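You operate a simulated robot arm through the tools that you are given. There is no shell and no other tool.

The job below is to be done with a simulated robot arm. You get a single attempt, and the scene is never put back.

## Task
Switch the heater chest off, turn it back to 40 and unlock both clamps.
Fine: switch off first; both lock knobs on FREE.
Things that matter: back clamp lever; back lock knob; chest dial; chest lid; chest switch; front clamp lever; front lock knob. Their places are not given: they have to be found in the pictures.

It is judged by the outcome, as a careful person would: the job done as asked, and still so three seconds after it is handed in. It fails if anything else is knocked over, pushed out of place, dropped, spilled or broken.

## Robot
A 7-joint arm with a fingered hand, fixed in place. Base frame: the origin is at the foot of the arm, x ahead of it, y to its left, z up; the work surface is at about z = 800. Lengths are in mm, angles in degrees, forces in N, time in s.
With the tool pointing down near the work surface it reaches from about 340 to 840 mm from the base axis. Its first joint turns from -143.0 to 143.0 degrees. Payload 3 kg.
The tool frame sits at the grasp point between the pads (the TCP): z along the fingers, y along the line on which they close. The tips reach 26 mm beyond it. Largest opening 148 mm; the body of the gripper starts 73 mm behind the TCP. The gripper is a hand of 3 fingers: y runs from the thumb to the fingers, the wrist lies at [0, 0, -229] in the tool frame.
Orientation is told as [roll, pitch, yaw] about the base's x, y, z axes, in that order, counted from this pose: with the fingers straight down and closing along the base's y, the tool's x points along the base's -x, its y along +y and its z along -z.

## Interface
- The arm moves only by the tool send_rows. Its argument "targets" is one flat list of numbers, 6 for each row, row after row: the shift along the tool's x, y, z in units of 50 mm (1.0 is 50 mm), then the turn, a rotation vector about the tool's x, y, z in units of 6 degrees (1.0 is 6 degrees). In form: [tx, ty, tz, rx, ry, rz, tx, ty, tz, rx, ry, rz, ...]. A call has 1 to 20 rows; each row shifts and turns the commanded pose from where the row before left it, along the tool's axes as they then stand. A call with a number of a shift or a turn outside -1 to 1 is refused whole. Rows are played at 5 a second. More than 50 mm and 8.6 degrees between two rows, and nothing of the call is played. Where a pose cannot be reached the arm comes as near as it can. A force on the tool above 40 N (or 10 N above the force at the start of the call, whichever is more), or a blocked arm, ends the call early, and 0.2 s more pass. In this call time passes only in rows, and 0.2 s behind the last. It gives the time, the measured TCP pose, the force on the tool (base axes), the opening and the grip force at its end, in the units of the frame above (readings bear some noise), with the torque about the TCP (base axes, N m) and any sound that the robot's microphone picked up.
- Cameras (640 x 400 px; columns grow to the right, rows downward): "scene" is fixed at [406.7, 663.8, 1637.1]; the picture's right is [-0.82, -0.57, 0.00], its down [-0.40, 0.57, -0.72] and it looks along [0.41, -0.59, -0.69] (base axes); focal length 326 px, centre (320, 200). "wrist" rides on the gripper at [68, -39, -90] in the tool frame; the picture's right is [0.50, 0.87, 0.00], its down [-0.65, 0.38, -0.65] and it looks along [-0.57, 0.33, 0.76] (tool axes); focal length 222 px, centre (320, 200).
- grab_frame(camera): a new picture of that camera. It takes no simulated time.
- lift_body(by): slides the trunk up (or, below 0, down) by that many mm; the arm rides with it, the base frame stays. It gives what a move gives, with no picture.
- curl_fingers(finger1, finger2, thumb_bend): sets how far each is bent, from 0 (flat) to 1 (curled in); at 0.3 the hand is open as for a grip, at 0.7 the pads meet at the TCP. One left out holds its place. A second passes; each finger stops where it meets its share of the squeeze, and holds until it gets a number again. It is the only way to open and close the hand. It gives what a move gives, with no picture; readings hold the bend of each and the force on the fingers (four entries, about 0 where the hand has none), thumb and palm.
- pixel_to_xyz(camera, pixels): for up to 12 pixels [column, row] of the newest picture of that camera ("zoom" is the newest enlarged one), the place [x, y, z] in the base frame of the surface seen there, good to about 3 mm, but the place of the scene camera against the robot may be out by one fixed shift of up to 25 mm in any direction. It takes no simulated time.
- close_up(camera, box): a new picture of the part [left, top, right, bottom] of that camera's present view, enlarged. It takes no simulated time.
- job_done(): hands the job in; it is judged then, once.

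Open the gripper and draw the arm clear of the work before you hand the job in, unless the task says otherwise.

The tools are called as name(argument=value, ...) on one line, values as JSON. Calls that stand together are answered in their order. send_rows: Moves the arm, as the interface text tells. Its arguments: {"type":"object","properties":{"targets":{"type":"array","items":{"type":"number"}}},"required":["targets"]} The other tools are called the same way: lift_body (by) slides the trunk up or down; curl_fingers (finger1, finger2, thumb_bend) moves the fingers one by one; grab_frame (camera) takes a picture; pixel_to_xyz (camera, pixels) gives the place of the surface under pixels of a picture; close_up (camera, box) takes an enlarged picture of a part of a camera's view; job_done () hands the job in.

At the start:

```text
t: 0.0
eef_pos: [892.0, 134.1, 1172.4]
orientation: [-0.1, 0.0, -0.1]
contact_force: [0.5, 0.1, -0.1]
torque: [0.02, -0.02, -0.04]
width: 148.1
grasp_force: 0.0
shape: jaw
bend: [0.3, 0.3, 0.3]
finger forces: [0.0, 0.1, 0.0, 0.0, 0.0, 0.1]
trunk travel left (down, up): [-756.0, 134.0]
```

scene: 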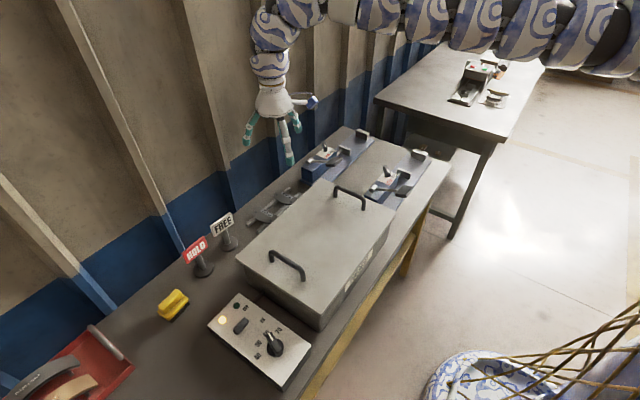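
wrist: 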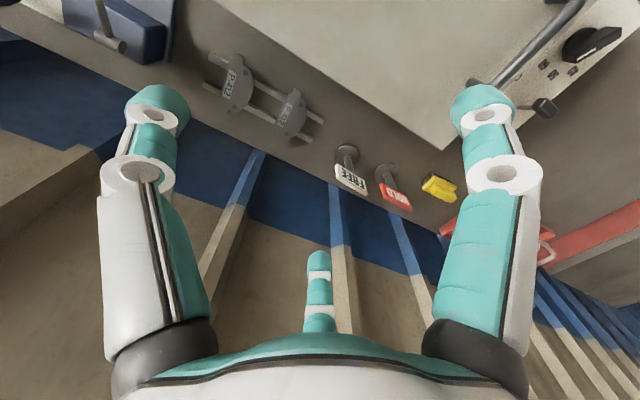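

The scene picture shows the heater chest with a control panel around (260,340) and two clamps near (325,155) and (390,185). I take enlarged pictures of these parts first.

close_up(camera="scene", box=[190, 280, 330, 400])

close_up(camera="scene", box=[290, 120, 450, 220])

close_up(camera="scene", box=[160, 180, 320, 300])

```text
3.33 times, centred on (260, 340) of scene
```

zoom: 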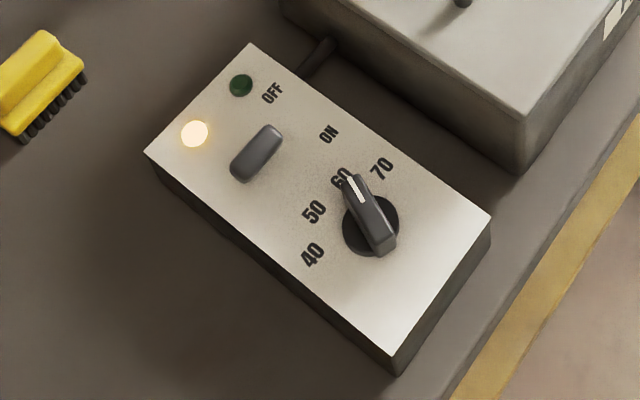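

```text
4.00 times, centred on (370, 170) of scene
```

zoom: 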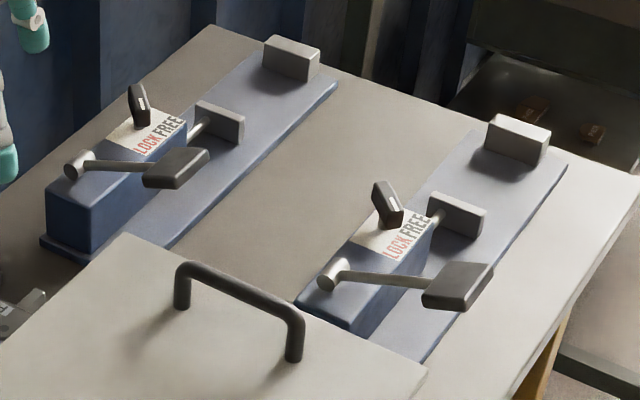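

```text
3.33 times, centred on (240, 240) of scene
```

zoom: 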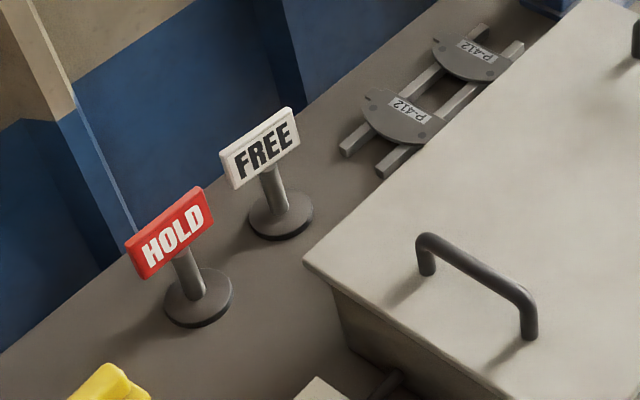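

The panel shows the switch near (257,153) in the zoom with OFF/ON labels, and the dial pointing at 60. I read positions from a scene frame to know where everything lies.

grab_frame(camera="scene")

close_up(camera="scene", box=[200, 290, 320, 390])

grab_frame(camera="wrist")

```text
taken
```

scene: 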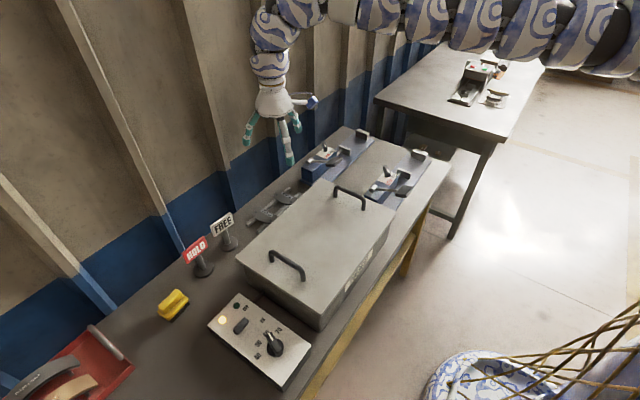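

```text
4.00 times, centred on (260, 340) of scene
```

zoom: 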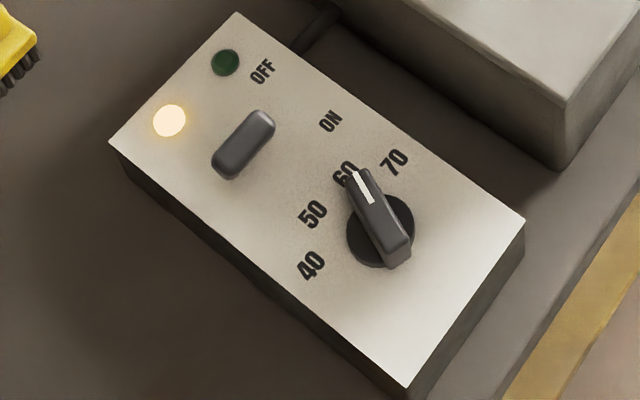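

```text
taken
```

wrist: 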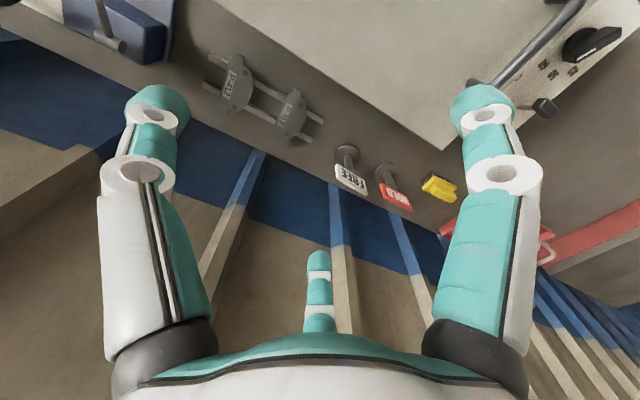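

The panel zoom shows corners at (238,12), (110,140), (525,222), (405,388), the switch (243,145), and dial (380,225). I query these points now, and key points in the wrist picture.

pixel_to_xyz(camera="zoom", pixels=[[240, 20], [118, 142], [515, 222], [405, 375], [225, 62], [170, 120], [232, 165], [262, 122], [262, 72], [330, 120], [365, 185], [400, 250]])

pixel_to_xyz(camera="scene", pixels=[[242, 250], [320, 318], [392, 208], [310, 185], [203, 268], [228, 240], [172, 305], [265, 215], [285, 197], [300, 262], [350, 192], [100, 340]])

pixel_to_xyz(camera="wrist", pixels=[[438, 148], [545, 105], [590, 45], [575, 72], [555, 74], [542, 64], [350, 155], [382, 168], [440, 185], [236, 90], [290, 115], [115, 45]])

```text
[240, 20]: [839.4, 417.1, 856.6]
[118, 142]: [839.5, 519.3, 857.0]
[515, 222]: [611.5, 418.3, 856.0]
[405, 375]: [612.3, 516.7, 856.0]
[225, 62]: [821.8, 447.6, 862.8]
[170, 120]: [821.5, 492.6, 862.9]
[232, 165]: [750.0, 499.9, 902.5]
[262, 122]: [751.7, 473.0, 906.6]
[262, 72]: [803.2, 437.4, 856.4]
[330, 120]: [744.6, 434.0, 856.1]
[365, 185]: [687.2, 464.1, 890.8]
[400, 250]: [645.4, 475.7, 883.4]
```

```text
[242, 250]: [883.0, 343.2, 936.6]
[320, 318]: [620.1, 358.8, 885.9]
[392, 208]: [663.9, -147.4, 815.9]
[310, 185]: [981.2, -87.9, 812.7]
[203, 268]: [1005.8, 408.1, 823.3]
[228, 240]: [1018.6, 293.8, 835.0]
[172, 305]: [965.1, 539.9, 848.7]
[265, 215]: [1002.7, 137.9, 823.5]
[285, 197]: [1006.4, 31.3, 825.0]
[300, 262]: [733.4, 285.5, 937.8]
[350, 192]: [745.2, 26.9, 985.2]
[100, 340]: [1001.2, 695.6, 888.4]
```

```text
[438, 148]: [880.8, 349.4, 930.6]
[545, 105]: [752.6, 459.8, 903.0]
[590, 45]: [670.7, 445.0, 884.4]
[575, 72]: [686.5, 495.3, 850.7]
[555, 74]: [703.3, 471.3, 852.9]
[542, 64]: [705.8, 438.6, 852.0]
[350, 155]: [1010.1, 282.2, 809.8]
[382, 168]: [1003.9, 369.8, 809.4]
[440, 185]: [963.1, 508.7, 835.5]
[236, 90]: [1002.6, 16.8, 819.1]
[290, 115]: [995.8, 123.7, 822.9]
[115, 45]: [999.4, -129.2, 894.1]
```

The switch tip is a lever at about (751,486,904) leaning toward the ON label (x≈745), with OFF at x≈803. Next I measure the clamp details in an enlarged scene view.

close_up(camera="scene", box=[294, 135, 358, 185])

pixel_to_xyz(camera="zoom", pixels=[[320, 200], [100, 100], [200, 200], [400, 200], [300, 100], [300, 300]])

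close_up(camera="scene", box=[358, 150, 438, 212])

pixel_to_xyz(camera="zoom", pixels=[[320, 200], [100, 100], [200, 200], [400, 200], [300, 100], [300, 300]])

```text
8.00 times, centred on (326, 160) of scene
```

zoom: 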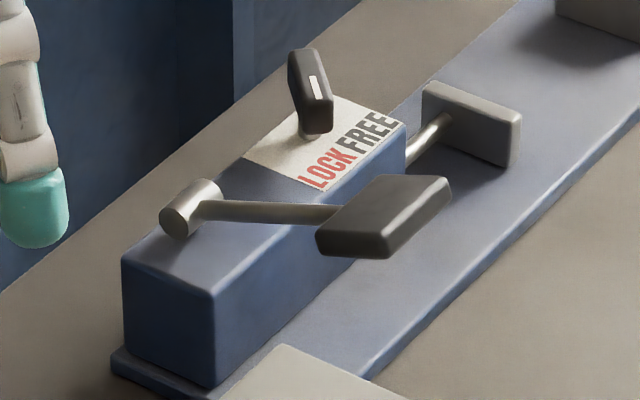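

```text
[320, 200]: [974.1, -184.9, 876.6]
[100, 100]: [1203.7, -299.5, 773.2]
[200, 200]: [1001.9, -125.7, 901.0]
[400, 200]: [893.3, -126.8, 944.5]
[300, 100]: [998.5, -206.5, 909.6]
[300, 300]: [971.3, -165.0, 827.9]
```

```text
6.45 times, centred on (398, 181) of scene
```

zoom: 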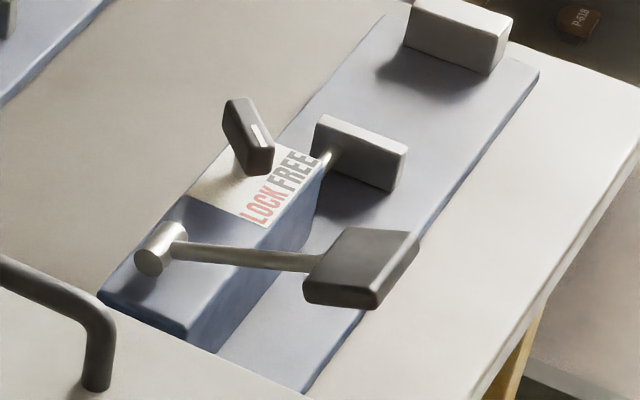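

```text
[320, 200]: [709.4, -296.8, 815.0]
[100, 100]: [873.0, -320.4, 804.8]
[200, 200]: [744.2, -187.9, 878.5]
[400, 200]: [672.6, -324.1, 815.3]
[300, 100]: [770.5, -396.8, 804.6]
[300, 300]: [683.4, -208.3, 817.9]
```

The front clamp knob is at zoom (248,140) with its white mark at (258,133), near LOCK (262,205) and FREE (298,168). I get coordinates for these.

pixel_to_xyz(camera="zoom", pixels=[[232, 108], [262, 145], [258, 132], [248, 165], [243, 180], [262, 207], [297, 170], [160, 250], [240, 255], [360, 260], [325, 290], [345, 140]])

close_up(camera="scene", box=[294, 135, 358, 185])

pixel_to_xyz(camera="zoom", pixels=[[300, 58], [322, 118], [316, 85], [312, 125], [305, 138], [325, 170], [370, 135], [180, 215], [260, 212], [400, 190], [350, 235], [450, 120]])

```text
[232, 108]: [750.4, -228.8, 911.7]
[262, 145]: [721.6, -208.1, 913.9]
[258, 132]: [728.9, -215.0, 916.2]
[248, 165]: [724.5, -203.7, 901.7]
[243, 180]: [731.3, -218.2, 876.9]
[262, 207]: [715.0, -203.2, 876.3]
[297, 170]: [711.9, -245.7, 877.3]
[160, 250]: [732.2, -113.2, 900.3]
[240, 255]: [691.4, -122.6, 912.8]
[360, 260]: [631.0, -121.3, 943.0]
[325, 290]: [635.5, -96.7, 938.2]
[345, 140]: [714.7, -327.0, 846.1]
```

```text
8.00 times, centred on (326, 160) of scene
```

zoom: 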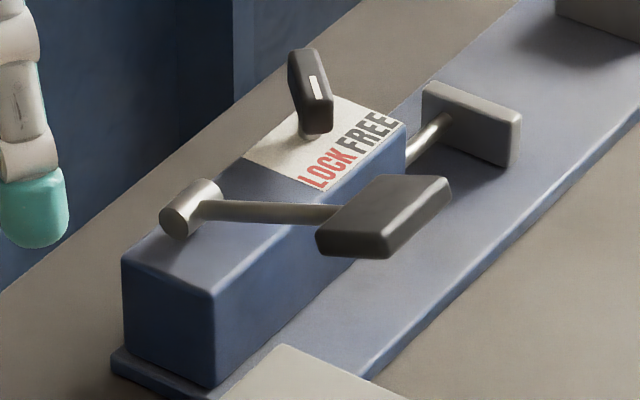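

```text
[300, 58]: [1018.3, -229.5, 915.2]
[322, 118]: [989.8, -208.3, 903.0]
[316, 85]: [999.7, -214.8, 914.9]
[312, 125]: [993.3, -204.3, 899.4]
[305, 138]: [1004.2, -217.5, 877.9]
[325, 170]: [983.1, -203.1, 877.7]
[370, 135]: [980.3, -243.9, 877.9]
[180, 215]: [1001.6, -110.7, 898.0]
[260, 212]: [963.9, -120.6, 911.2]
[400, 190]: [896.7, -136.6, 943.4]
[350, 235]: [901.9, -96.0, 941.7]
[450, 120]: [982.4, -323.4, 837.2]
```

The knobs' white marks point toward LOCK (direction about −x,+y), with FREE toward −x,−y. Now I move the hand to a view pose over the control panel at about (598,389,1036), keeping well above the chest.

send_rows(targets=[0.65, 0.567, 0.0, 0, 0, 0, 0.65, 0.567, 0.0, 0, 0, 0, 0.65, 0.567, 0.0, 0, 0, 0, 0.65, 0.567, 0.0, 0, 0, 0, 0.65, 0.567, 0.1, 0, 0, 0, 0.65, 0.567, 0.2, 0, 0, 0, 0.65, 0.567, 0.4, 0, 0, 0, 0.65, 0.567, 0.5, 0, 0, 0, 0.65, 0.567, 0.5, 0, 0, 0, 0, 0, 0.9, 0, 0, 0])

```text
t: 2.2
eef_pos: [600.0, 390.1, 1038.7]
orientation: [-0.1, 0.1, -0.1]
contact_force: [0.7, 0.0, -0.3]
torque: [-0.01, 0.01, -0.02]
width: 147.9
grasp_force: 0.1
shape: jaw
bend: [0.3, 0.3, 0.3]
finger forces: [0.0, 0.0, 0.0, 0.1, 0.0, 0.0]
trunk travel left (down, up): [-756.0, 134.0]
```

The arm reached (600,390,1039). I take wrist and scene pictures to inspect the panel closely.

grab_frame(camera="wrist")

grab_frame(camera="scene")

close_up(camera="wrist", box=[200, 90, 440, 240])

```text
taken
```

wrist: 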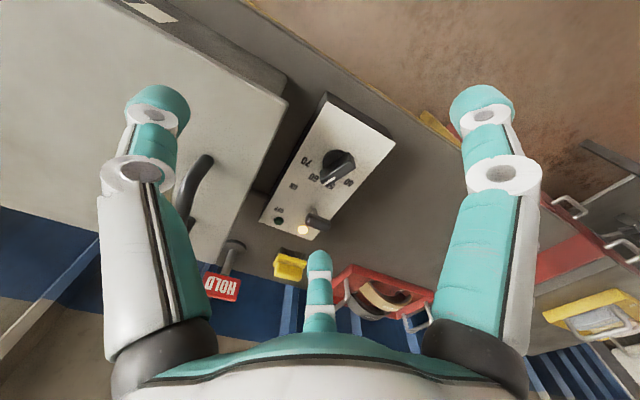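

```text
taken
```

scene: 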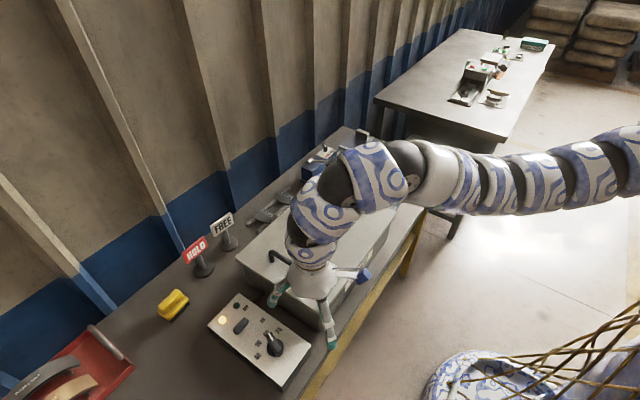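

```text
2.67 times, centred on (320, 165) of wrist
```

zoom: 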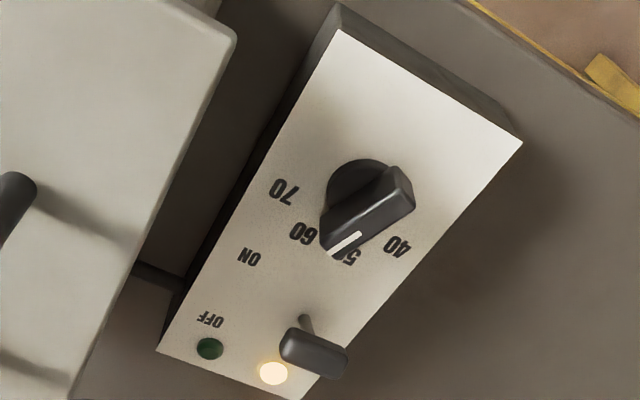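

The wrist zoom shows the dial at (365,210) with its white mark at (345,243), label 40 at (398,247), and the switch T-handle at (315,350) on a stalk (305,322). I query these in the wrist frame for accurate coordinates.

pixel_to_xyz(camera="zoom", pixels=[[290, 340], [340, 360], [315, 345], [305, 325], [210, 348], [273, 372], [211, 321], [249, 257], [398, 246], [350, 255], [302, 231], [283, 190]])

pixel_to_xyz(camera="zoom", pixels=[[333, 250], [357, 236], [345, 243], [400, 180], [365, 210], [345, 180], [360, 160], [340, 32], [518, 142], [162, 350], [395, 205], [385, 190]])

close_up(camera="wrist", box=[260, 140, 380, 240])

close_up(camera="scene", box=[200, 290, 320, 390])

```text
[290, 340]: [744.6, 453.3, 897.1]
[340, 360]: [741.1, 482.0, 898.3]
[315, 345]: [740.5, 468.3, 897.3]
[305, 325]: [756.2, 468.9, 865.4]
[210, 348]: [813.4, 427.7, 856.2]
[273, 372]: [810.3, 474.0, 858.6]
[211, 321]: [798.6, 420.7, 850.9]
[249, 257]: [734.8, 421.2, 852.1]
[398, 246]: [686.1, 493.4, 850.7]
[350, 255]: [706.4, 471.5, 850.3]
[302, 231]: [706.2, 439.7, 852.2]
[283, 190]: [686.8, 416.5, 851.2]
```

```text
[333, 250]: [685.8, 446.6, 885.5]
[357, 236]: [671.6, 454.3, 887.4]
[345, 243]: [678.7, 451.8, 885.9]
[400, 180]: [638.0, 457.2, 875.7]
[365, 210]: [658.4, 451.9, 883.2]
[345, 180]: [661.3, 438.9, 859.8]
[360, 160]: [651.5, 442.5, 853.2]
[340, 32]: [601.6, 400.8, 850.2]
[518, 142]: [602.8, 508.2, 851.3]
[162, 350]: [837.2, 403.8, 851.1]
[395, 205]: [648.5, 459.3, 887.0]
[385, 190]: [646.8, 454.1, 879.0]
```

```text
4.00 times, centred on (320, 190) of wrist
```

zoom: 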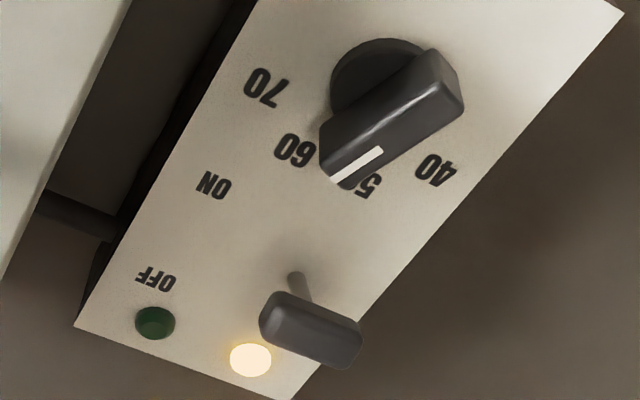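

```text
4.00 times, centred on (260, 340) of scene
```

zoom: 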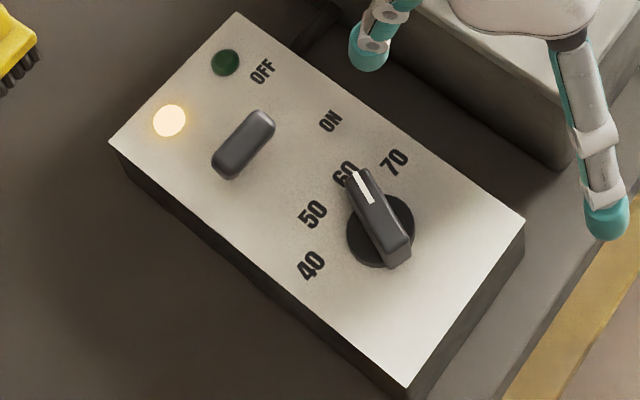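

Wrist readings give: label circle centre ≈ (665.5,455), 40 at +61° and 60 at −21°, the switch T-bar at ≈(743,468,897) with its pivot near x≈766. I query arm link points in the scene picture to estimate shoulder height before choosing trunk height.

grab_frame(camera="scene")

pixel_to_xyz(camera="scene", pixels=[[620, 170], [580, 180], [540, 185], [500, 188], [460, 185], [425, 175], [380, 175], [345, 180], [325, 210], [320, 265], [330, 340], [365, 275]])

```text
taken
```

scene: 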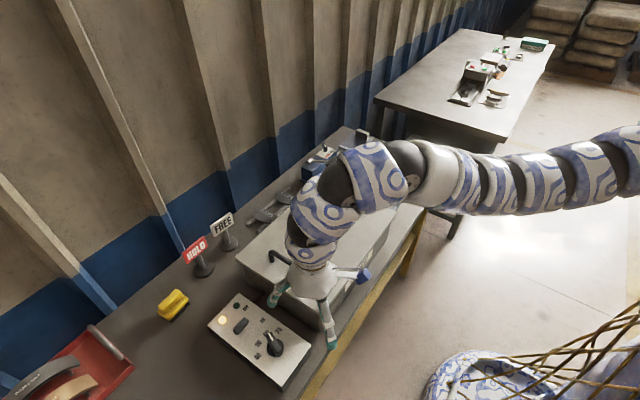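

```text
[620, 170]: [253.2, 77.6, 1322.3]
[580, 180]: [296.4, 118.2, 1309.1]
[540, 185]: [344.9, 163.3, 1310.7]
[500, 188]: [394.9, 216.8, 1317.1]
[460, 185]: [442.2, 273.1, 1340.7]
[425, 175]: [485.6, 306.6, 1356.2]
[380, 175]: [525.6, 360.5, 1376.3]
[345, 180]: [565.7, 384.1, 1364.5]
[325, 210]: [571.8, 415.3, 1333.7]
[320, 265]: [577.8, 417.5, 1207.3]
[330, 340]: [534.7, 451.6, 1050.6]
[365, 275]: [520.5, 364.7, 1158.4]
```

The arm runs at about z≈1310–1370, so the reach will need some outward tilt for the far items. I close the fingers to form a stylus and look at its shape.

curl_fingers(finger1=0.7, finger2=0.7, thumb_bend=0.7)

grab_frame(camera="wrist")

close_up(camera="scene", box=[240, 200, 400, 360])

```text
t: 3.2
eef_pos: [599.0, 389.9, 1039.1]
orientation: [-0.1, 0.0, -0.1]
contact_force: [0.1, 0.3, -0.4]
torque: [-0.01, 0.0, -0.01]
width: 0.1
grasp_force: 0.1
shape: fingers
bend: [0.69, 0.69, 0.7]
finger forces: [0.0, 0.1, 0.0, 0.0, 0.1, 0.0]
trunk travel left (down, up): [-756.0, 134.0]
```

```text
taken
```

wrist: 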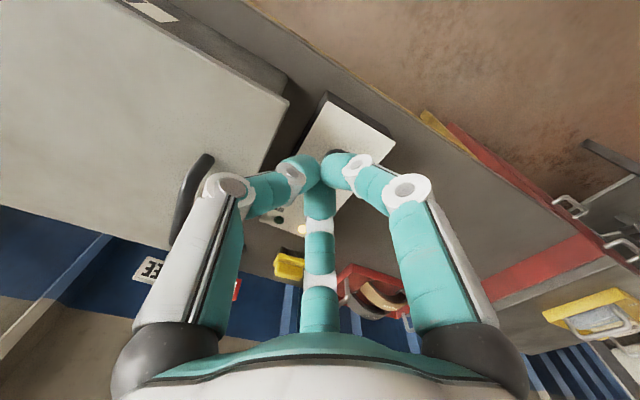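

```text
2.50 times, centred on (320, 280) of scene
```

zoom: 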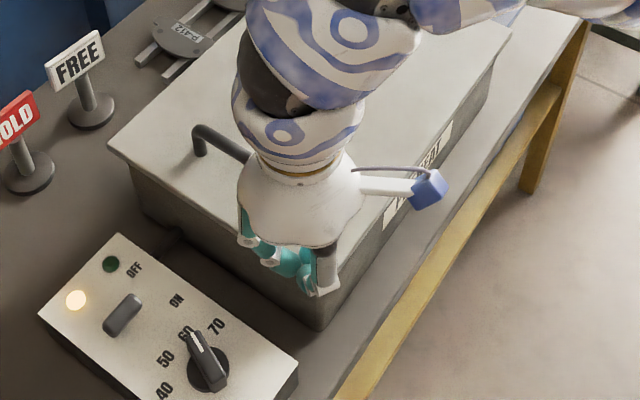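

Closed, the hand is fist-like rather than a thin stylus, so I'll use one extended finger as a poker. I curl the thumb and finger1 in and leave finger2 at 0.3 to see which one is the outward finger.

curl_fingers(finger1=1.0, finger2=0.3, thumb_bend=1.0)

grab_frame(camera="wrist")

close_up(camera="scene", box=[240, 200, 400, 360])

```text
t: 4.2
eef_pos: [599.5, 389.5, 1040.2]
orientation: [-0.2, 0.0, -0.1]
contact_force: [-0.3, 0.2, -1.2]
torque: [0.03, -0.02, -0.02]
width: 0.0
grasp_force: 0.1
shape: fingers
bend: [0.95, 0.3, 0.91]
finger forces: [0.1, 0.0, 0.1, 0.0, 0.0, 0.0]
trunk travel left (down, up): [-756.0, 134.0]
```

```text
taken
```

wrist: 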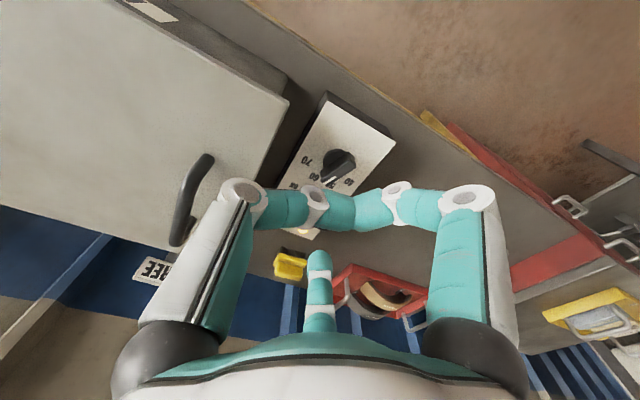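

```text
2.50 times, centred on (320, 280) of scene
```

zoom: 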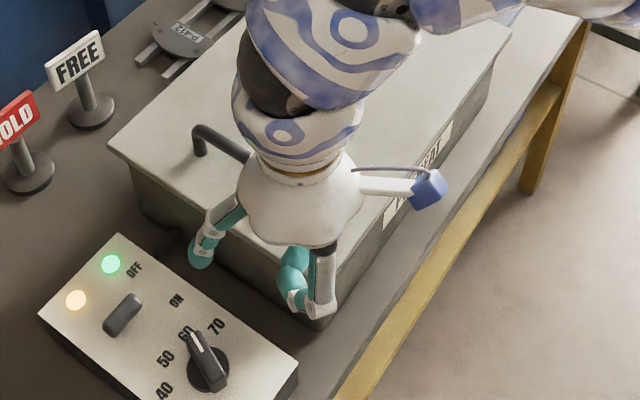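

Finger2 is the outward (far) finger, with tip at wrist pixel (320,255); the green lamp has now also lit. I read the finger's surface coordinates and those of the curled fingers.

pixel_to_xyz(camera="wrist", pixels=[[320, 252], [320, 262], [320, 275], [320, 295], [320, 315], [310, 262], [330, 262], [350, 210], [245, 190], [470, 195], [313, 195], [397, 187]])

close_up(camera="wrist", box=[220, 140, 420, 320])

```text
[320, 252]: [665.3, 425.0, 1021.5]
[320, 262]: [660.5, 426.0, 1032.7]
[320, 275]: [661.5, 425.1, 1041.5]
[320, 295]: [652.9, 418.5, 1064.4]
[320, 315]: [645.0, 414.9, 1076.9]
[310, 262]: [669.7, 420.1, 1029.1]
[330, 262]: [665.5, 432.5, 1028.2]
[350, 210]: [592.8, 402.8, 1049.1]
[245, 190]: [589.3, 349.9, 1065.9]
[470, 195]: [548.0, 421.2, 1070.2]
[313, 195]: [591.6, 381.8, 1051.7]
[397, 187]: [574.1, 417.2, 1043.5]
```

```text
2.22 times, centred on (320, 230) of wrist
```

zoom: 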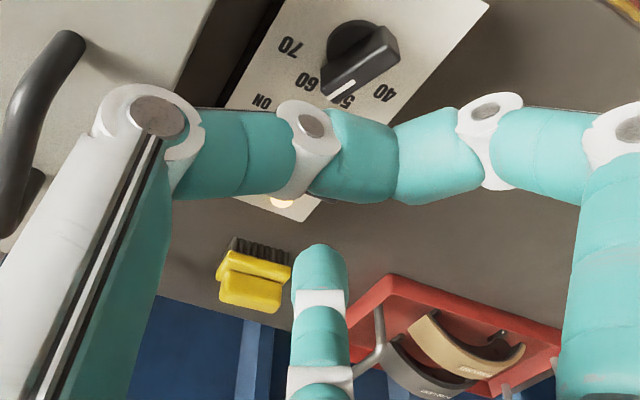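

Finger2's tip is about 75 mm outward of the TCP and 26 mm below it, while the curled fingers sit roughly 10 mm below TCP. I turn the hand −30° so finger2 points along +x, then move above the gap between dial and switch, staying high at z≈980.

send_rows(targets=[0, 0, 0, 0, 0, 1, 0, 0, 0, 0, 0, 1, 0, 0, 0, 0, 0, 1, 0, 0, 0, 0, 0, 1, 0, 0, 0, 0, 0, 1, 0.068, 0.867, 0, 0, 0, 0, 0.068, 0.867, 0, 0, 0, 0, 0, 0, 0.6, 0, 0, 0, 0, 0, 0.6, 0, 0, 0])

grab_frame(camera="wrist")

close_up(camera="scene", box=[180, 240, 340, 400])

```text
t: 6.2
eef_pos: [622.7, 444.9, 996.0]
orientation: [0.0, 0.0, -30.1]
contact_force: [-0.9, -0.2, -0.1]
torque: [-0.01, -0.01, 0.03]
width: 0.0
grasp_force: 0.1
shape: fingers
bend: [0.95, 0.3, 0.91]
finger forces: [0.0, 0.0, 0.0, 0.0, 0.1, 0.1]
out of reach, approached as far as the arm can: row 7, 8, 9
trunk travel left (down, up): [-756.0, 134.0]
```

```text
taken
```

wrist: 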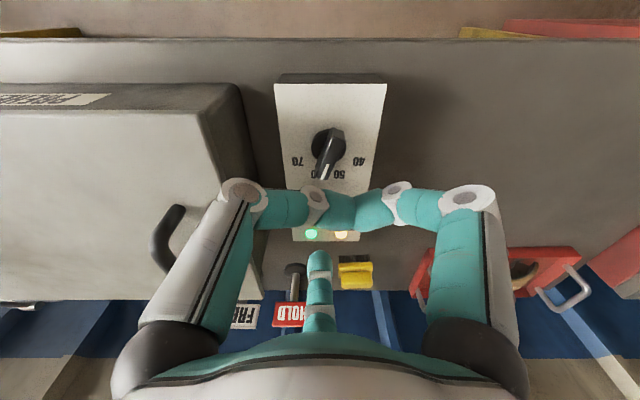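

```text
2.50 times, centred on (260, 320) of scene
```

zoom: 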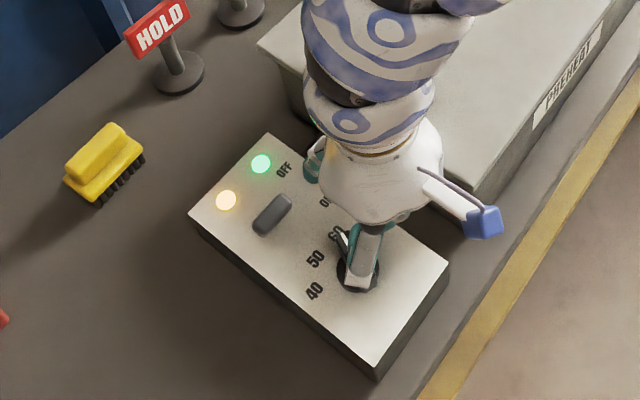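

The arm reports the last rows out of reach (stopped at (623,445,996)), so the shoulder is too high for this pose. I lower the trunk by 40 mm, which stays safely above the switch (tip at ≈930), and see how the pose reads.

lift_body(by=-40)

```text
t: 7.0
eef_pos: [623.2, 444.7, 956.5]
orientation: [0.0, 0.0, -30.1]
contact_force: [0.5, 0.2, -0.5]
torque: [0.01, -0.02, 0.03]
width: 0.2
grasp_force: 0.1
shape: fingers
bend: [0.95, 0.3, 0.91]
finger forces: [0.1, 0.0, 0.1, 0.0, 0.0, 0.1]
trunk travel left (down, up): [-716.0, 174.0]
```

The trunk lowered and the hand rode down with it to z=956. I raise the arm by 50 mm to see where the commanded pose really stands.

send_rows(targets=[0, 0, -1.0, 0, 0, 0])

```text
t: 7.4
eef_pos: [622.4, 444.9, 1007.4]
orientation: [0.0, -0.1, -29.9]
contact_force: [0.4, -0.6, 0.0]
torque: [0.05, -0.04, 0.04]
width: 0.0
grasp_force: 0.0
shape: fingers
bend: [0.95, 0.3, 0.91]
finger forces: [0.1, 0.0, 0.1, 0.1, 0.0, 0.0]
trunk travel left (down, up): [-716.0, 174.0]
```

The command resets to the measured pose, good. I raise the arm 150 mm and then lower the trunk 150 mm, to gain reach at working height.

send_rows(targets=[0, 0, -1.0, 0, 0, 0, 0, 0, -1.0, 0, 0, 0, 0, 0, -1.0, 0, 0, 0])

lift_body(by=-150)

grab_frame(camera="scene")

```text
t: 8.2
eef_pos: [623.8, 444.1, 1156.9]
orientation: [0.0, -0.1, -30.1]
contact_force: [-0.2, -0.2, 0.5]
torque: [0.05, -0.04, 0.02]
width: 0.1
grasp_force: 0.0
shape: fingers
bend: [0.95, 0.3, 0.91]
finger forces: [0.0, 0.0, 0.0, 0.1, 0.0, 0.1]
trunk travel left (down, up): [-716.0, 174.0]
```

```text
t: 10.0
eef_pos: [623.0, 444.5, 1006.1]
orientation: [0.0, -0.1, -30.0]
contact_force: [-0.1, 0.4, 0.5]
torque: [0.01, 0.02, -0.01]
width: 0.1
grasp_force: 0.0
shape: fingers
bend: [0.95, 0.3, 0.91]
finger forces: [0.0, 0.0, 0.1, 0.1, 0.1, 0.1]
trunk travel left (down, up): [-566.0, 324.0]
```

```text
taken
```

scene: 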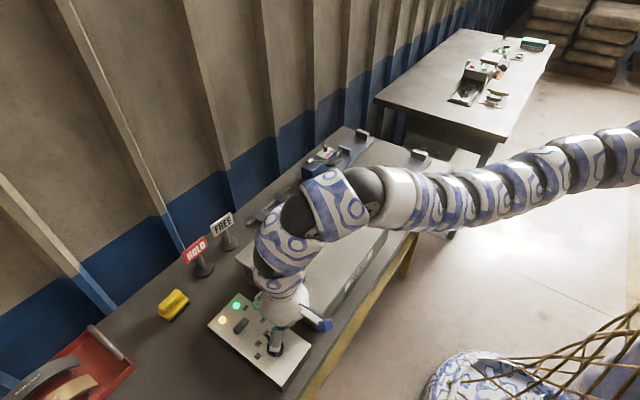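

The trunk is now 190 mm lower with the hand at (623,444.5,1006). I move to (637,468) and descend to z≈936.

send_rows(targets=[-0.008, 0.547, 0, 0, 0, 0, 0, 0, 0.7, 0, 0, 0, 0, 0, 0.7, 0, 0, 0])

close_up(camera="scene", box=[190, 270, 330, 400])

grab_frame(camera="wrist")

```text
t: 10.8
eef_pos: [636.4, 465.9, 935.2]
orientation: [-0.1, -0.1, -30.2]
contact_force: [0.1, -0.1, 0.2]
torque: [0.02, 0.03, 0.02]
width: 0.0
grasp_force: 0.1
shape: fingers
bend: [0.95, 0.3, 0.91]
finger forces: [0.0, 0.1, 0.0, 0.1, 0.0, 0.1]
trunk travel left (down, up): [-566.0, 324.0]
```

```text
3.08 times, centred on (260, 335) of scene
```

zoom: 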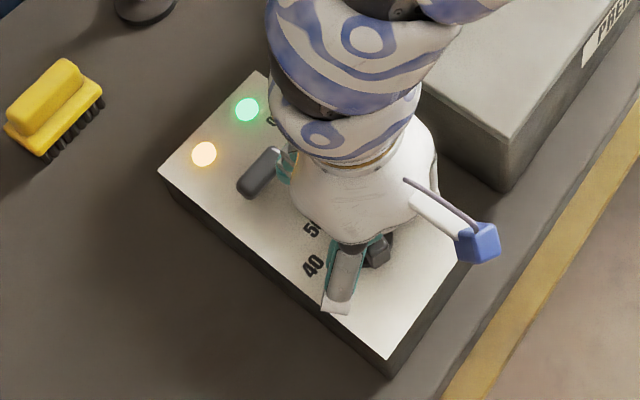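

```text
taken
```

wrist: 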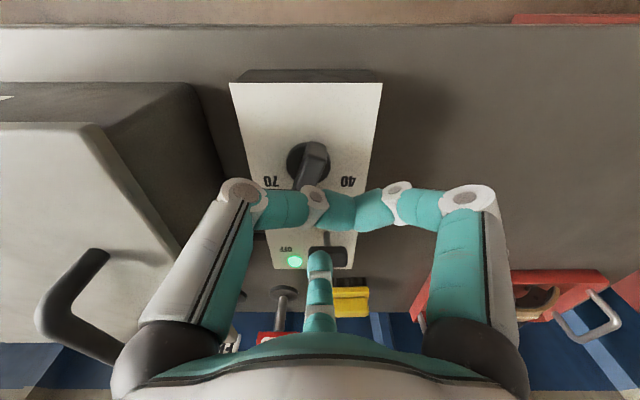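

Finger2's tip (wrist (320,250)) sits just behind the T-bar (328,255), and everything is clear. I descend 26 mm so the tip is at z≈884, below the T-bar top.

send_rows(targets=[0, 0, 0.26, 0, 0, 0, 0, 0, 0.26, 0, 0, 0])

close_up(camera="scene", box=[200, 280, 320, 380])

close_up(camera="wrist", box=[220, 130, 420, 290])

```text
t: 11.4
eef_pos: [634.8, 463.5, 909.8]
orientation: [0.0, 0.0, -30.1]
contact_force: [0.1, 0.3, 0.1]
torque: [0.01, -0.04, 0.02]
width: 0.0
grasp_force: 0.0
shape: fingers
bend: [0.95, 0.3, 0.91]
finger forces: [0.0, 0.0, 0.0, 0.0, 0.0, 0.0]
out of reach, approached as far as the arm can: row 2
trunk travel left (down, up): [-566.0, 324.0]
```

```text
4.00 times, centred on (260, 330) of scene
```

zoom: 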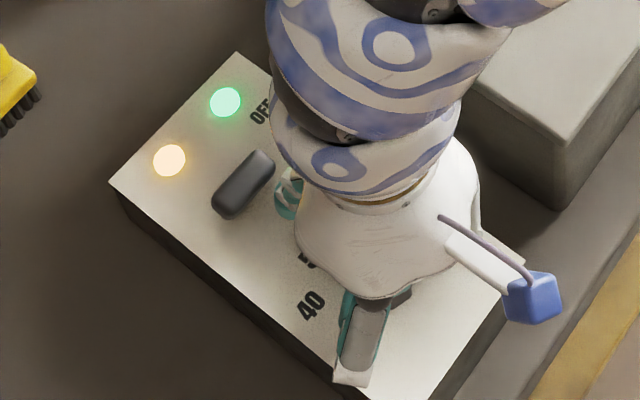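

```text
2.50 times, centred on (320, 210) of wrist
```

zoom: 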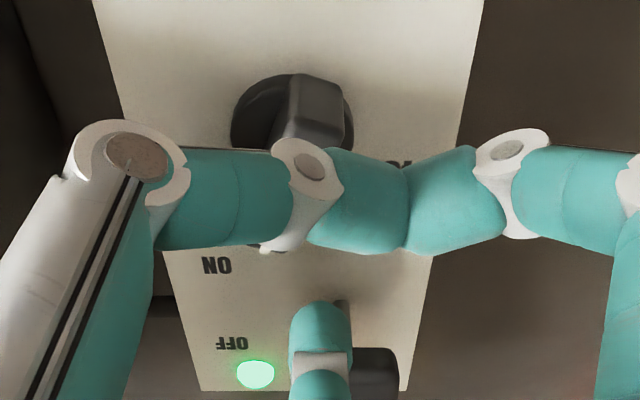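

Row 2 was again at the reach limit (634.8,463.5,909.8), so the −30° hand yaw is likely limiting. I raise the hand, turn back to yaw 0 (finger2 pointing 30° left of +x), and test the reach at a safe height.

send_rows(targets=[0, 0, -0.6, 0, 0, 0, 0, 0, -0.6, 0, 0, 0, 0, 0, 0, 0, 0, -1, 0, 0, 0, 0, 0, -1, 0, 0, 0, 0, 0, -1, 0, 0, 0, 0, 0, -1, 0, 0, 0, 0, 0, -1, -0.37, -0.73, 0, 0, 0, 0, -0.55, 0, 0, 0, 0, 0, -0.55, 0, 0, 0, 0, 0])

```text
t: 13.6
eef_pos: [699.3, 415.1, 970.1]
orientation: [-0.1, 0.0, -0.2]
contact_force: [0.6, -1.8, 2.7]
torque: [0.13, 0.05, 0.03]
width: 0.0
grasp_force: 0.1
shape: fingers
bend: [0.95, 0.3, 0.91]
finger forces: [0.0, 0.0, 0.0, 0.0, 0.1, 0.0]
out of reach, approached as far as the arm can: row 10
trunk travel left (down, up): [-566.0, 324.0]
```

The arm stopped at (699,415,970); the force reading shows a small 2.7 N in z, so I check the pictures before going on.

grab_frame(camera="scene")

grab_frame(camera="wrist")

```text
taken
```

scene: 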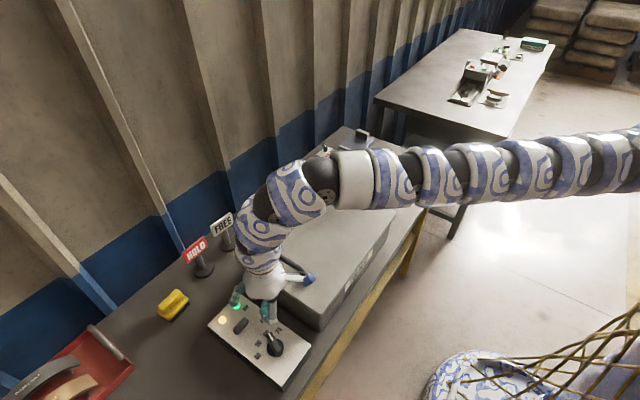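

```text
taken
```

wrist: 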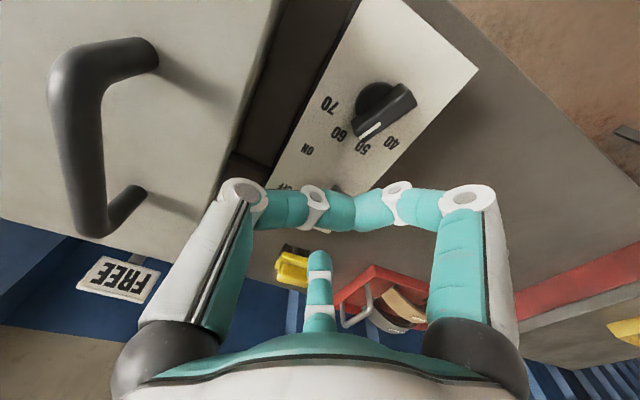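

The arm is nearly straight in the picture and nothing is touched; reach seems to depend on hand yaw relative to the arm's azimuth. I turn the hand to yaw +30 here (height is safe) and test going outward.

send_rows(targets=[0, 0, 0, 0, 0, -1, 0, 0, 0, 0, 0, -1, 0, 0, 0, 0, 0, -1, 0, 0, 0, 0, 0, -1, 0, 0, 0, 0, 0, -1, -0.6, 0, 0, 0, 0, 0, -0.6, 0, 0, 0, 0, 0])

```text
t: 15.2
eef_pos: [703.1, 412.8, 973.4]
orientation: [-0.1, 0.0, 30.1]
contact_force: [0.4, 0.0, 0.7]
torque: [-0.02, -0.01, 0.0]
width: 0.0
grasp_force: 0.1
shape: fingers
bend: [0.95, 0.3, 0.91]
finger forces: [0.0, 0.0, 0.0, 0.1, 0.0, 0.1]
out of reach, approached as far as the arm can: row 6, 7
trunk travel left (down, up): [-566.0, 324.0]
```

Fitting the reach limits suggests the shoulder is near (0,−267) with about 980 mm to the wrist, so the panel needs a tilt toward +y and a lower trunk. I retract and raise, turn the hand to yaw −30, then lower the trunk another 150 mm.

send_rows(targets=[0.35, 0.2, -0.7, 0, 0, 0, 0.35, 0.2, -0.7, 0, 0, 0, 0.35, 0.2, -0.7, 0, 0, 0, 0, 0, 0, 0, 0, 1, 0, 0, 0, 0, 0, 1, 0, 0, 0, 0, 0, 1, 0, 0, 0, 0, 0, 1, 0, 0, 0, 0, 0, 1, 0, 0, 0, 0, 0, 1, 0, 0, 0, 0, 0, 1, 0, 0, 0, 0, 0, 1, 0, 0, 0, 0, 0, 1, 0, 0, 0, 0, 0, 1])

lift_body(by=-120)

```text
t: 18.0
eef_pos: [642.3, 411.6, 1077.7]
orientation: [-0.1, 0.0, -30.1]
contact_force: [0.0, -0.3, 0.0]
torque: [0.0, 0.01, 0.02]
width: 0.0
grasp_force: 0.1
shape: fingers
bend: [0.95, 0.3, 0.91]
finger forces: [0.0, 0.0, 0.0, 0.1, 0.0, 0.1]
trunk travel left (down, up): [-566.0, 324.0]
```

```text
t: 19.5
eef_pos: [641.3, 412.7, 957.3]
orientation: [0.0, 0.0, -30.1]
contact_force: [0.4, -0.1, -0.4]
torque: [-0.02, -0.01, 0.0]
width: 0.0
grasp_force: 0.1
shape: fingers
bend: [0.95, 0.3, 0.91]
finger forces: [0.0, 0.0, 0.0, 0.1, 0.0, 0.0]
trunk travel left (down, up): [-446.0, 444.0]
```

The hand is at (641,413,957) with the trunk 310 mm below the start. I tilt 24° toward +y about the base x axis and move to about (639,457,940).

send_rows(targets=[0, 0, 0, -0.866, 0.5, 0, 0, 0, 0, -0.866, 0.5, 0, 0, 0, 0, -0.866, 0.5, 0, 0, 0, 0, -0.866, 0.5, 0, 0.187, 0.278, 0.338, 0, 0, 0, 0.187, 0.278, 0.338, 0, 0, 0])

close_up(camera="scene", box=[190, 240, 350, 400])

grab_frame(camera="wrist")

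```text
t: 20.9
eef_pos: [638.5, 456.2, 940.7]
orientation: [21.2, 11.8, -27.9]
contact_force: [0.0, -0.4, 0.7]
torque: [-0.05, 0.0, 0.0]
width: 0.0
grasp_force: 0.1
shape: fingers
bend: [0.95, 0.3, 0.91]
finger forces: [0.0, 0.1, 0.0, 0.0, 0.0, 0.1]
trunk travel left (down, up): [-446.0, 444.0]
```

```text
2.50 times, centred on (270, 320) of scene
```

zoom: 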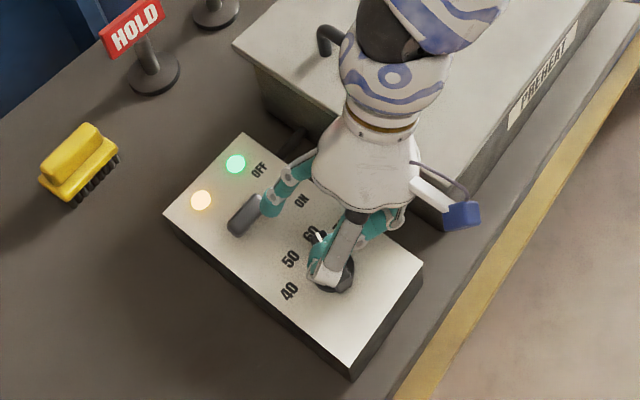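

```text
taken
```

wrist: 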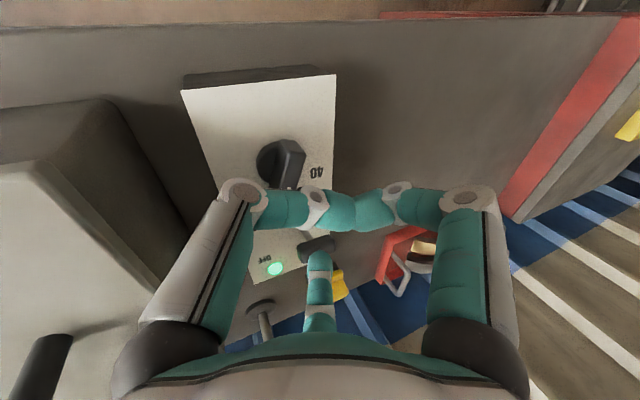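

The tilt worked; finger2's tip is right behind the T-bar in both views. I descend 33 mm straight down so the tip is at z≈884.

send_rows(targets=[-0.067, -0.106, 0.305, 0, 0, 0, -0.067, -0.106, 0.305, 0, 0, 0])

close_up(camera="scene", box=[200, 280, 320, 380])

close_up(camera="wrist", box=[220, 120, 420, 300])

```text
t: 21.5
eef_pos: [640.1, 455.9, 906.7]
orientation: [21.1, 11.7, -27.9]
contact_force: [0.9, -0.3, 0.5]
torque: [-0.03, -0.03, 0.0]
width: 0.0
grasp_force: 0.0
shape: fingers
bend: [0.95, 0.3, 0.91]
finger forces: [0.0, 0.1, 0.0, 0.1, 0.1, 0.0]
trunk travel left (down, up): [-446.0, 444.0]
```

```text
4.00 times, centred on (260, 330) of scene
```

zoom: 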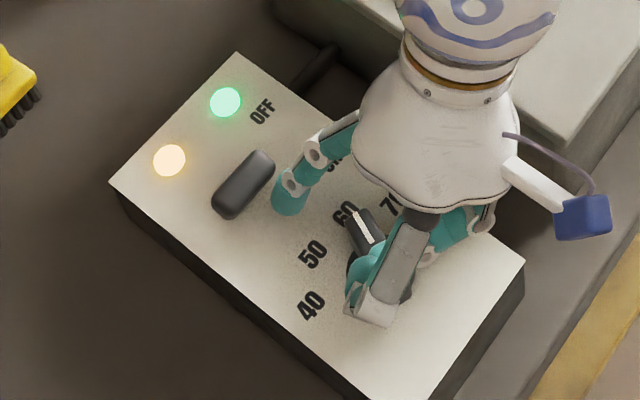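

```text
2.22 times, centred on (320, 210) of wrist
```

zoom: 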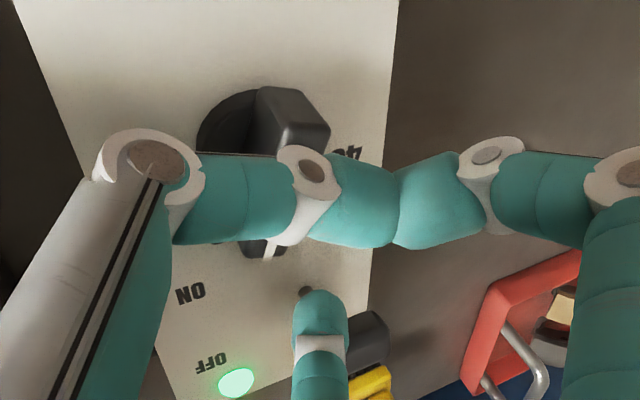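

The finger is down between dial and T-bar without contact. I check the actual finger and T-bar coordinates in the enlarged views before pushing.

pixel_to_xyz(camera="zoom", pixels=[[320, 300], [320, 315], [300, 310], [342, 310], [370, 320], [385, 335], [355, 325], [370, 345], [305, 292]])

grab_frame(camera="scene")

close_up(camera="scene", box=[240, 300, 290, 350])

```text
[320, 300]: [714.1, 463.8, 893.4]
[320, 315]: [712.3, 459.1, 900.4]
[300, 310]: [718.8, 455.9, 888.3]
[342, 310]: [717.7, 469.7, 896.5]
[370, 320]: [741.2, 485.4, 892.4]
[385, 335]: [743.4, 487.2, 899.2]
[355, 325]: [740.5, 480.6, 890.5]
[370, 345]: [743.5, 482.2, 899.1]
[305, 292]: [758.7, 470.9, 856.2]
```

```text
taken
```

scene: 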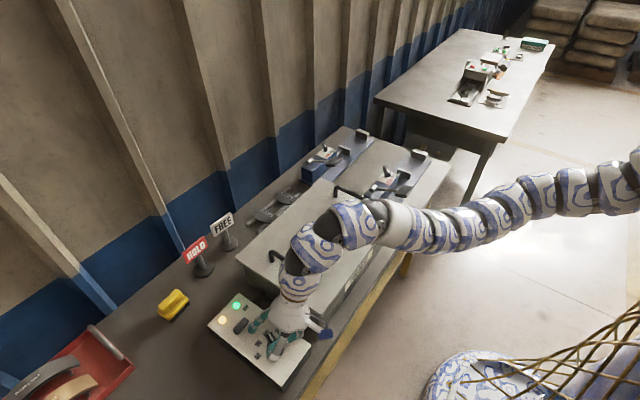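

```text
8.00 times, centred on (265, 325) of scene
```

zoom: 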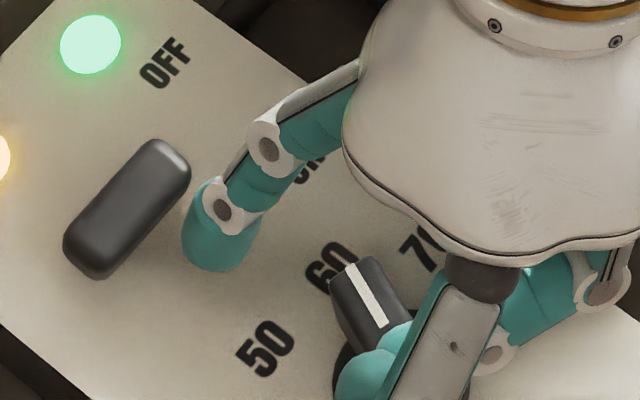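

The T-bar's face is at x≈741, y 453–488, and the finger's outer face is near x≈725 at y≈464. I check the clearance of the curled fingers above the dial before pushing.

pixel_to_xyz(camera="zoom", pixels=[[365, 375], [345, 390], [385, 345], [370, 300], [345, 290], [395, 300], [215, 255], [240, 240], [200, 230], [165, 150], [90, 265], [125, 200]])

close_up(camera="scene", box=[260, 320, 310, 370])

```text
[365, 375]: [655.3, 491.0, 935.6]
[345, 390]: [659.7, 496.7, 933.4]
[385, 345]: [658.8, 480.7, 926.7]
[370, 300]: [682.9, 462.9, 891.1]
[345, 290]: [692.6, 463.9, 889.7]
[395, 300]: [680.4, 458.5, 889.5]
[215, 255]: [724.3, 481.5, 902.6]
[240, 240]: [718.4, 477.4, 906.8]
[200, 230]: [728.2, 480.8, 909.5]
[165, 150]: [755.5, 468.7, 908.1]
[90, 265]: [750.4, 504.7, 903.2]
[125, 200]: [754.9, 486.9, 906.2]
```

```text
8.00 times, centred on (285, 345) of scene
```

zoom: 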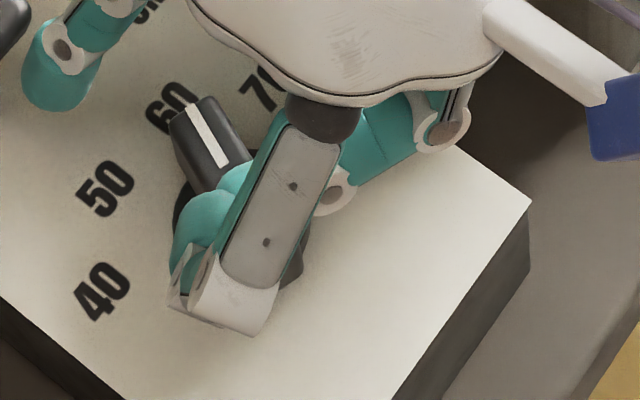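

The curled fingers are about 35 mm above the dial, so the way is clear. I push along +x with a small +y centring shift, 32 mm in four rows, watching force and sound.

send_rows(targets=[-0.1, 0.16, 0.04, 0, 0, 0, -0.139, 0.08, 0, 0, 0, 0, -0.139, 0.08, 0, 0, 0, 0, -0.139, 0.08, 0, 0, 0, 0])

close_up(camera="scene", box=[200, 280, 320, 380])

```text
t: 22.5
eef_pos: [673.5, 462.3, 907.1]
orientation: [21.1, 11.7, -27.9]
contact_force: [0.0, -0.3, 0.6]
torque: [0.02, 0.01, 0.0]
width: 0.0
grasp_force: 0.0
shape: fingers
bend: [0.95, 0.3, 0.91]
finger forces: [0.1, 0.1, 0.0, 0.0, 0.1, 0.1]
trunk travel left (down, up): [-446.0, 444.0]
```

```text
4.00 times, centred on (260, 330) of scene
```

zoom: 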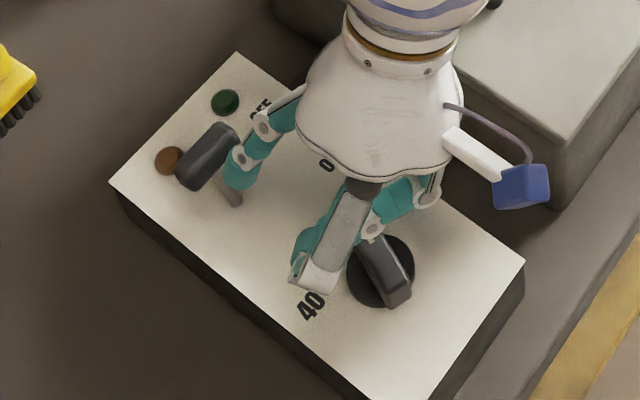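

Both lamps are now dark and the T-bar has moved over to the OFF side at zoom (207,155). I measure its position to see whether it is fully over.

pixel_to_xyz(camera="zoom", pixels=[[207, 150], [190, 175], [225, 135], [235, 195], [240, 180], [170, 160]])

close_up(camera="scene", box=[225, 295, 275, 345])

```text
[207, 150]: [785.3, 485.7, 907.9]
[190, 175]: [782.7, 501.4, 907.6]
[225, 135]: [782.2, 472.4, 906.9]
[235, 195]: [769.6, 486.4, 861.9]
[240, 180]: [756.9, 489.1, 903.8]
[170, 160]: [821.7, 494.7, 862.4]
```

```text
8.00 times, centred on (250, 320) of scene
```

zoom: 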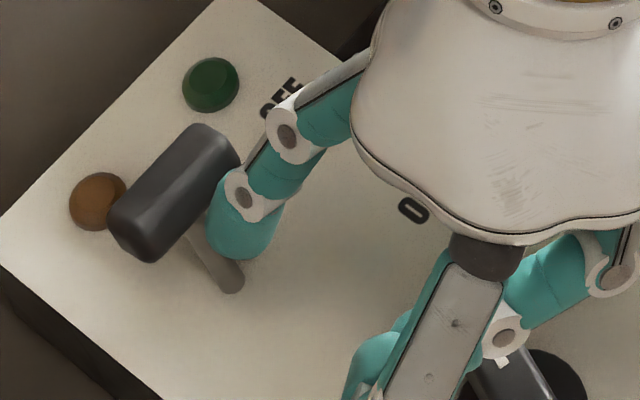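

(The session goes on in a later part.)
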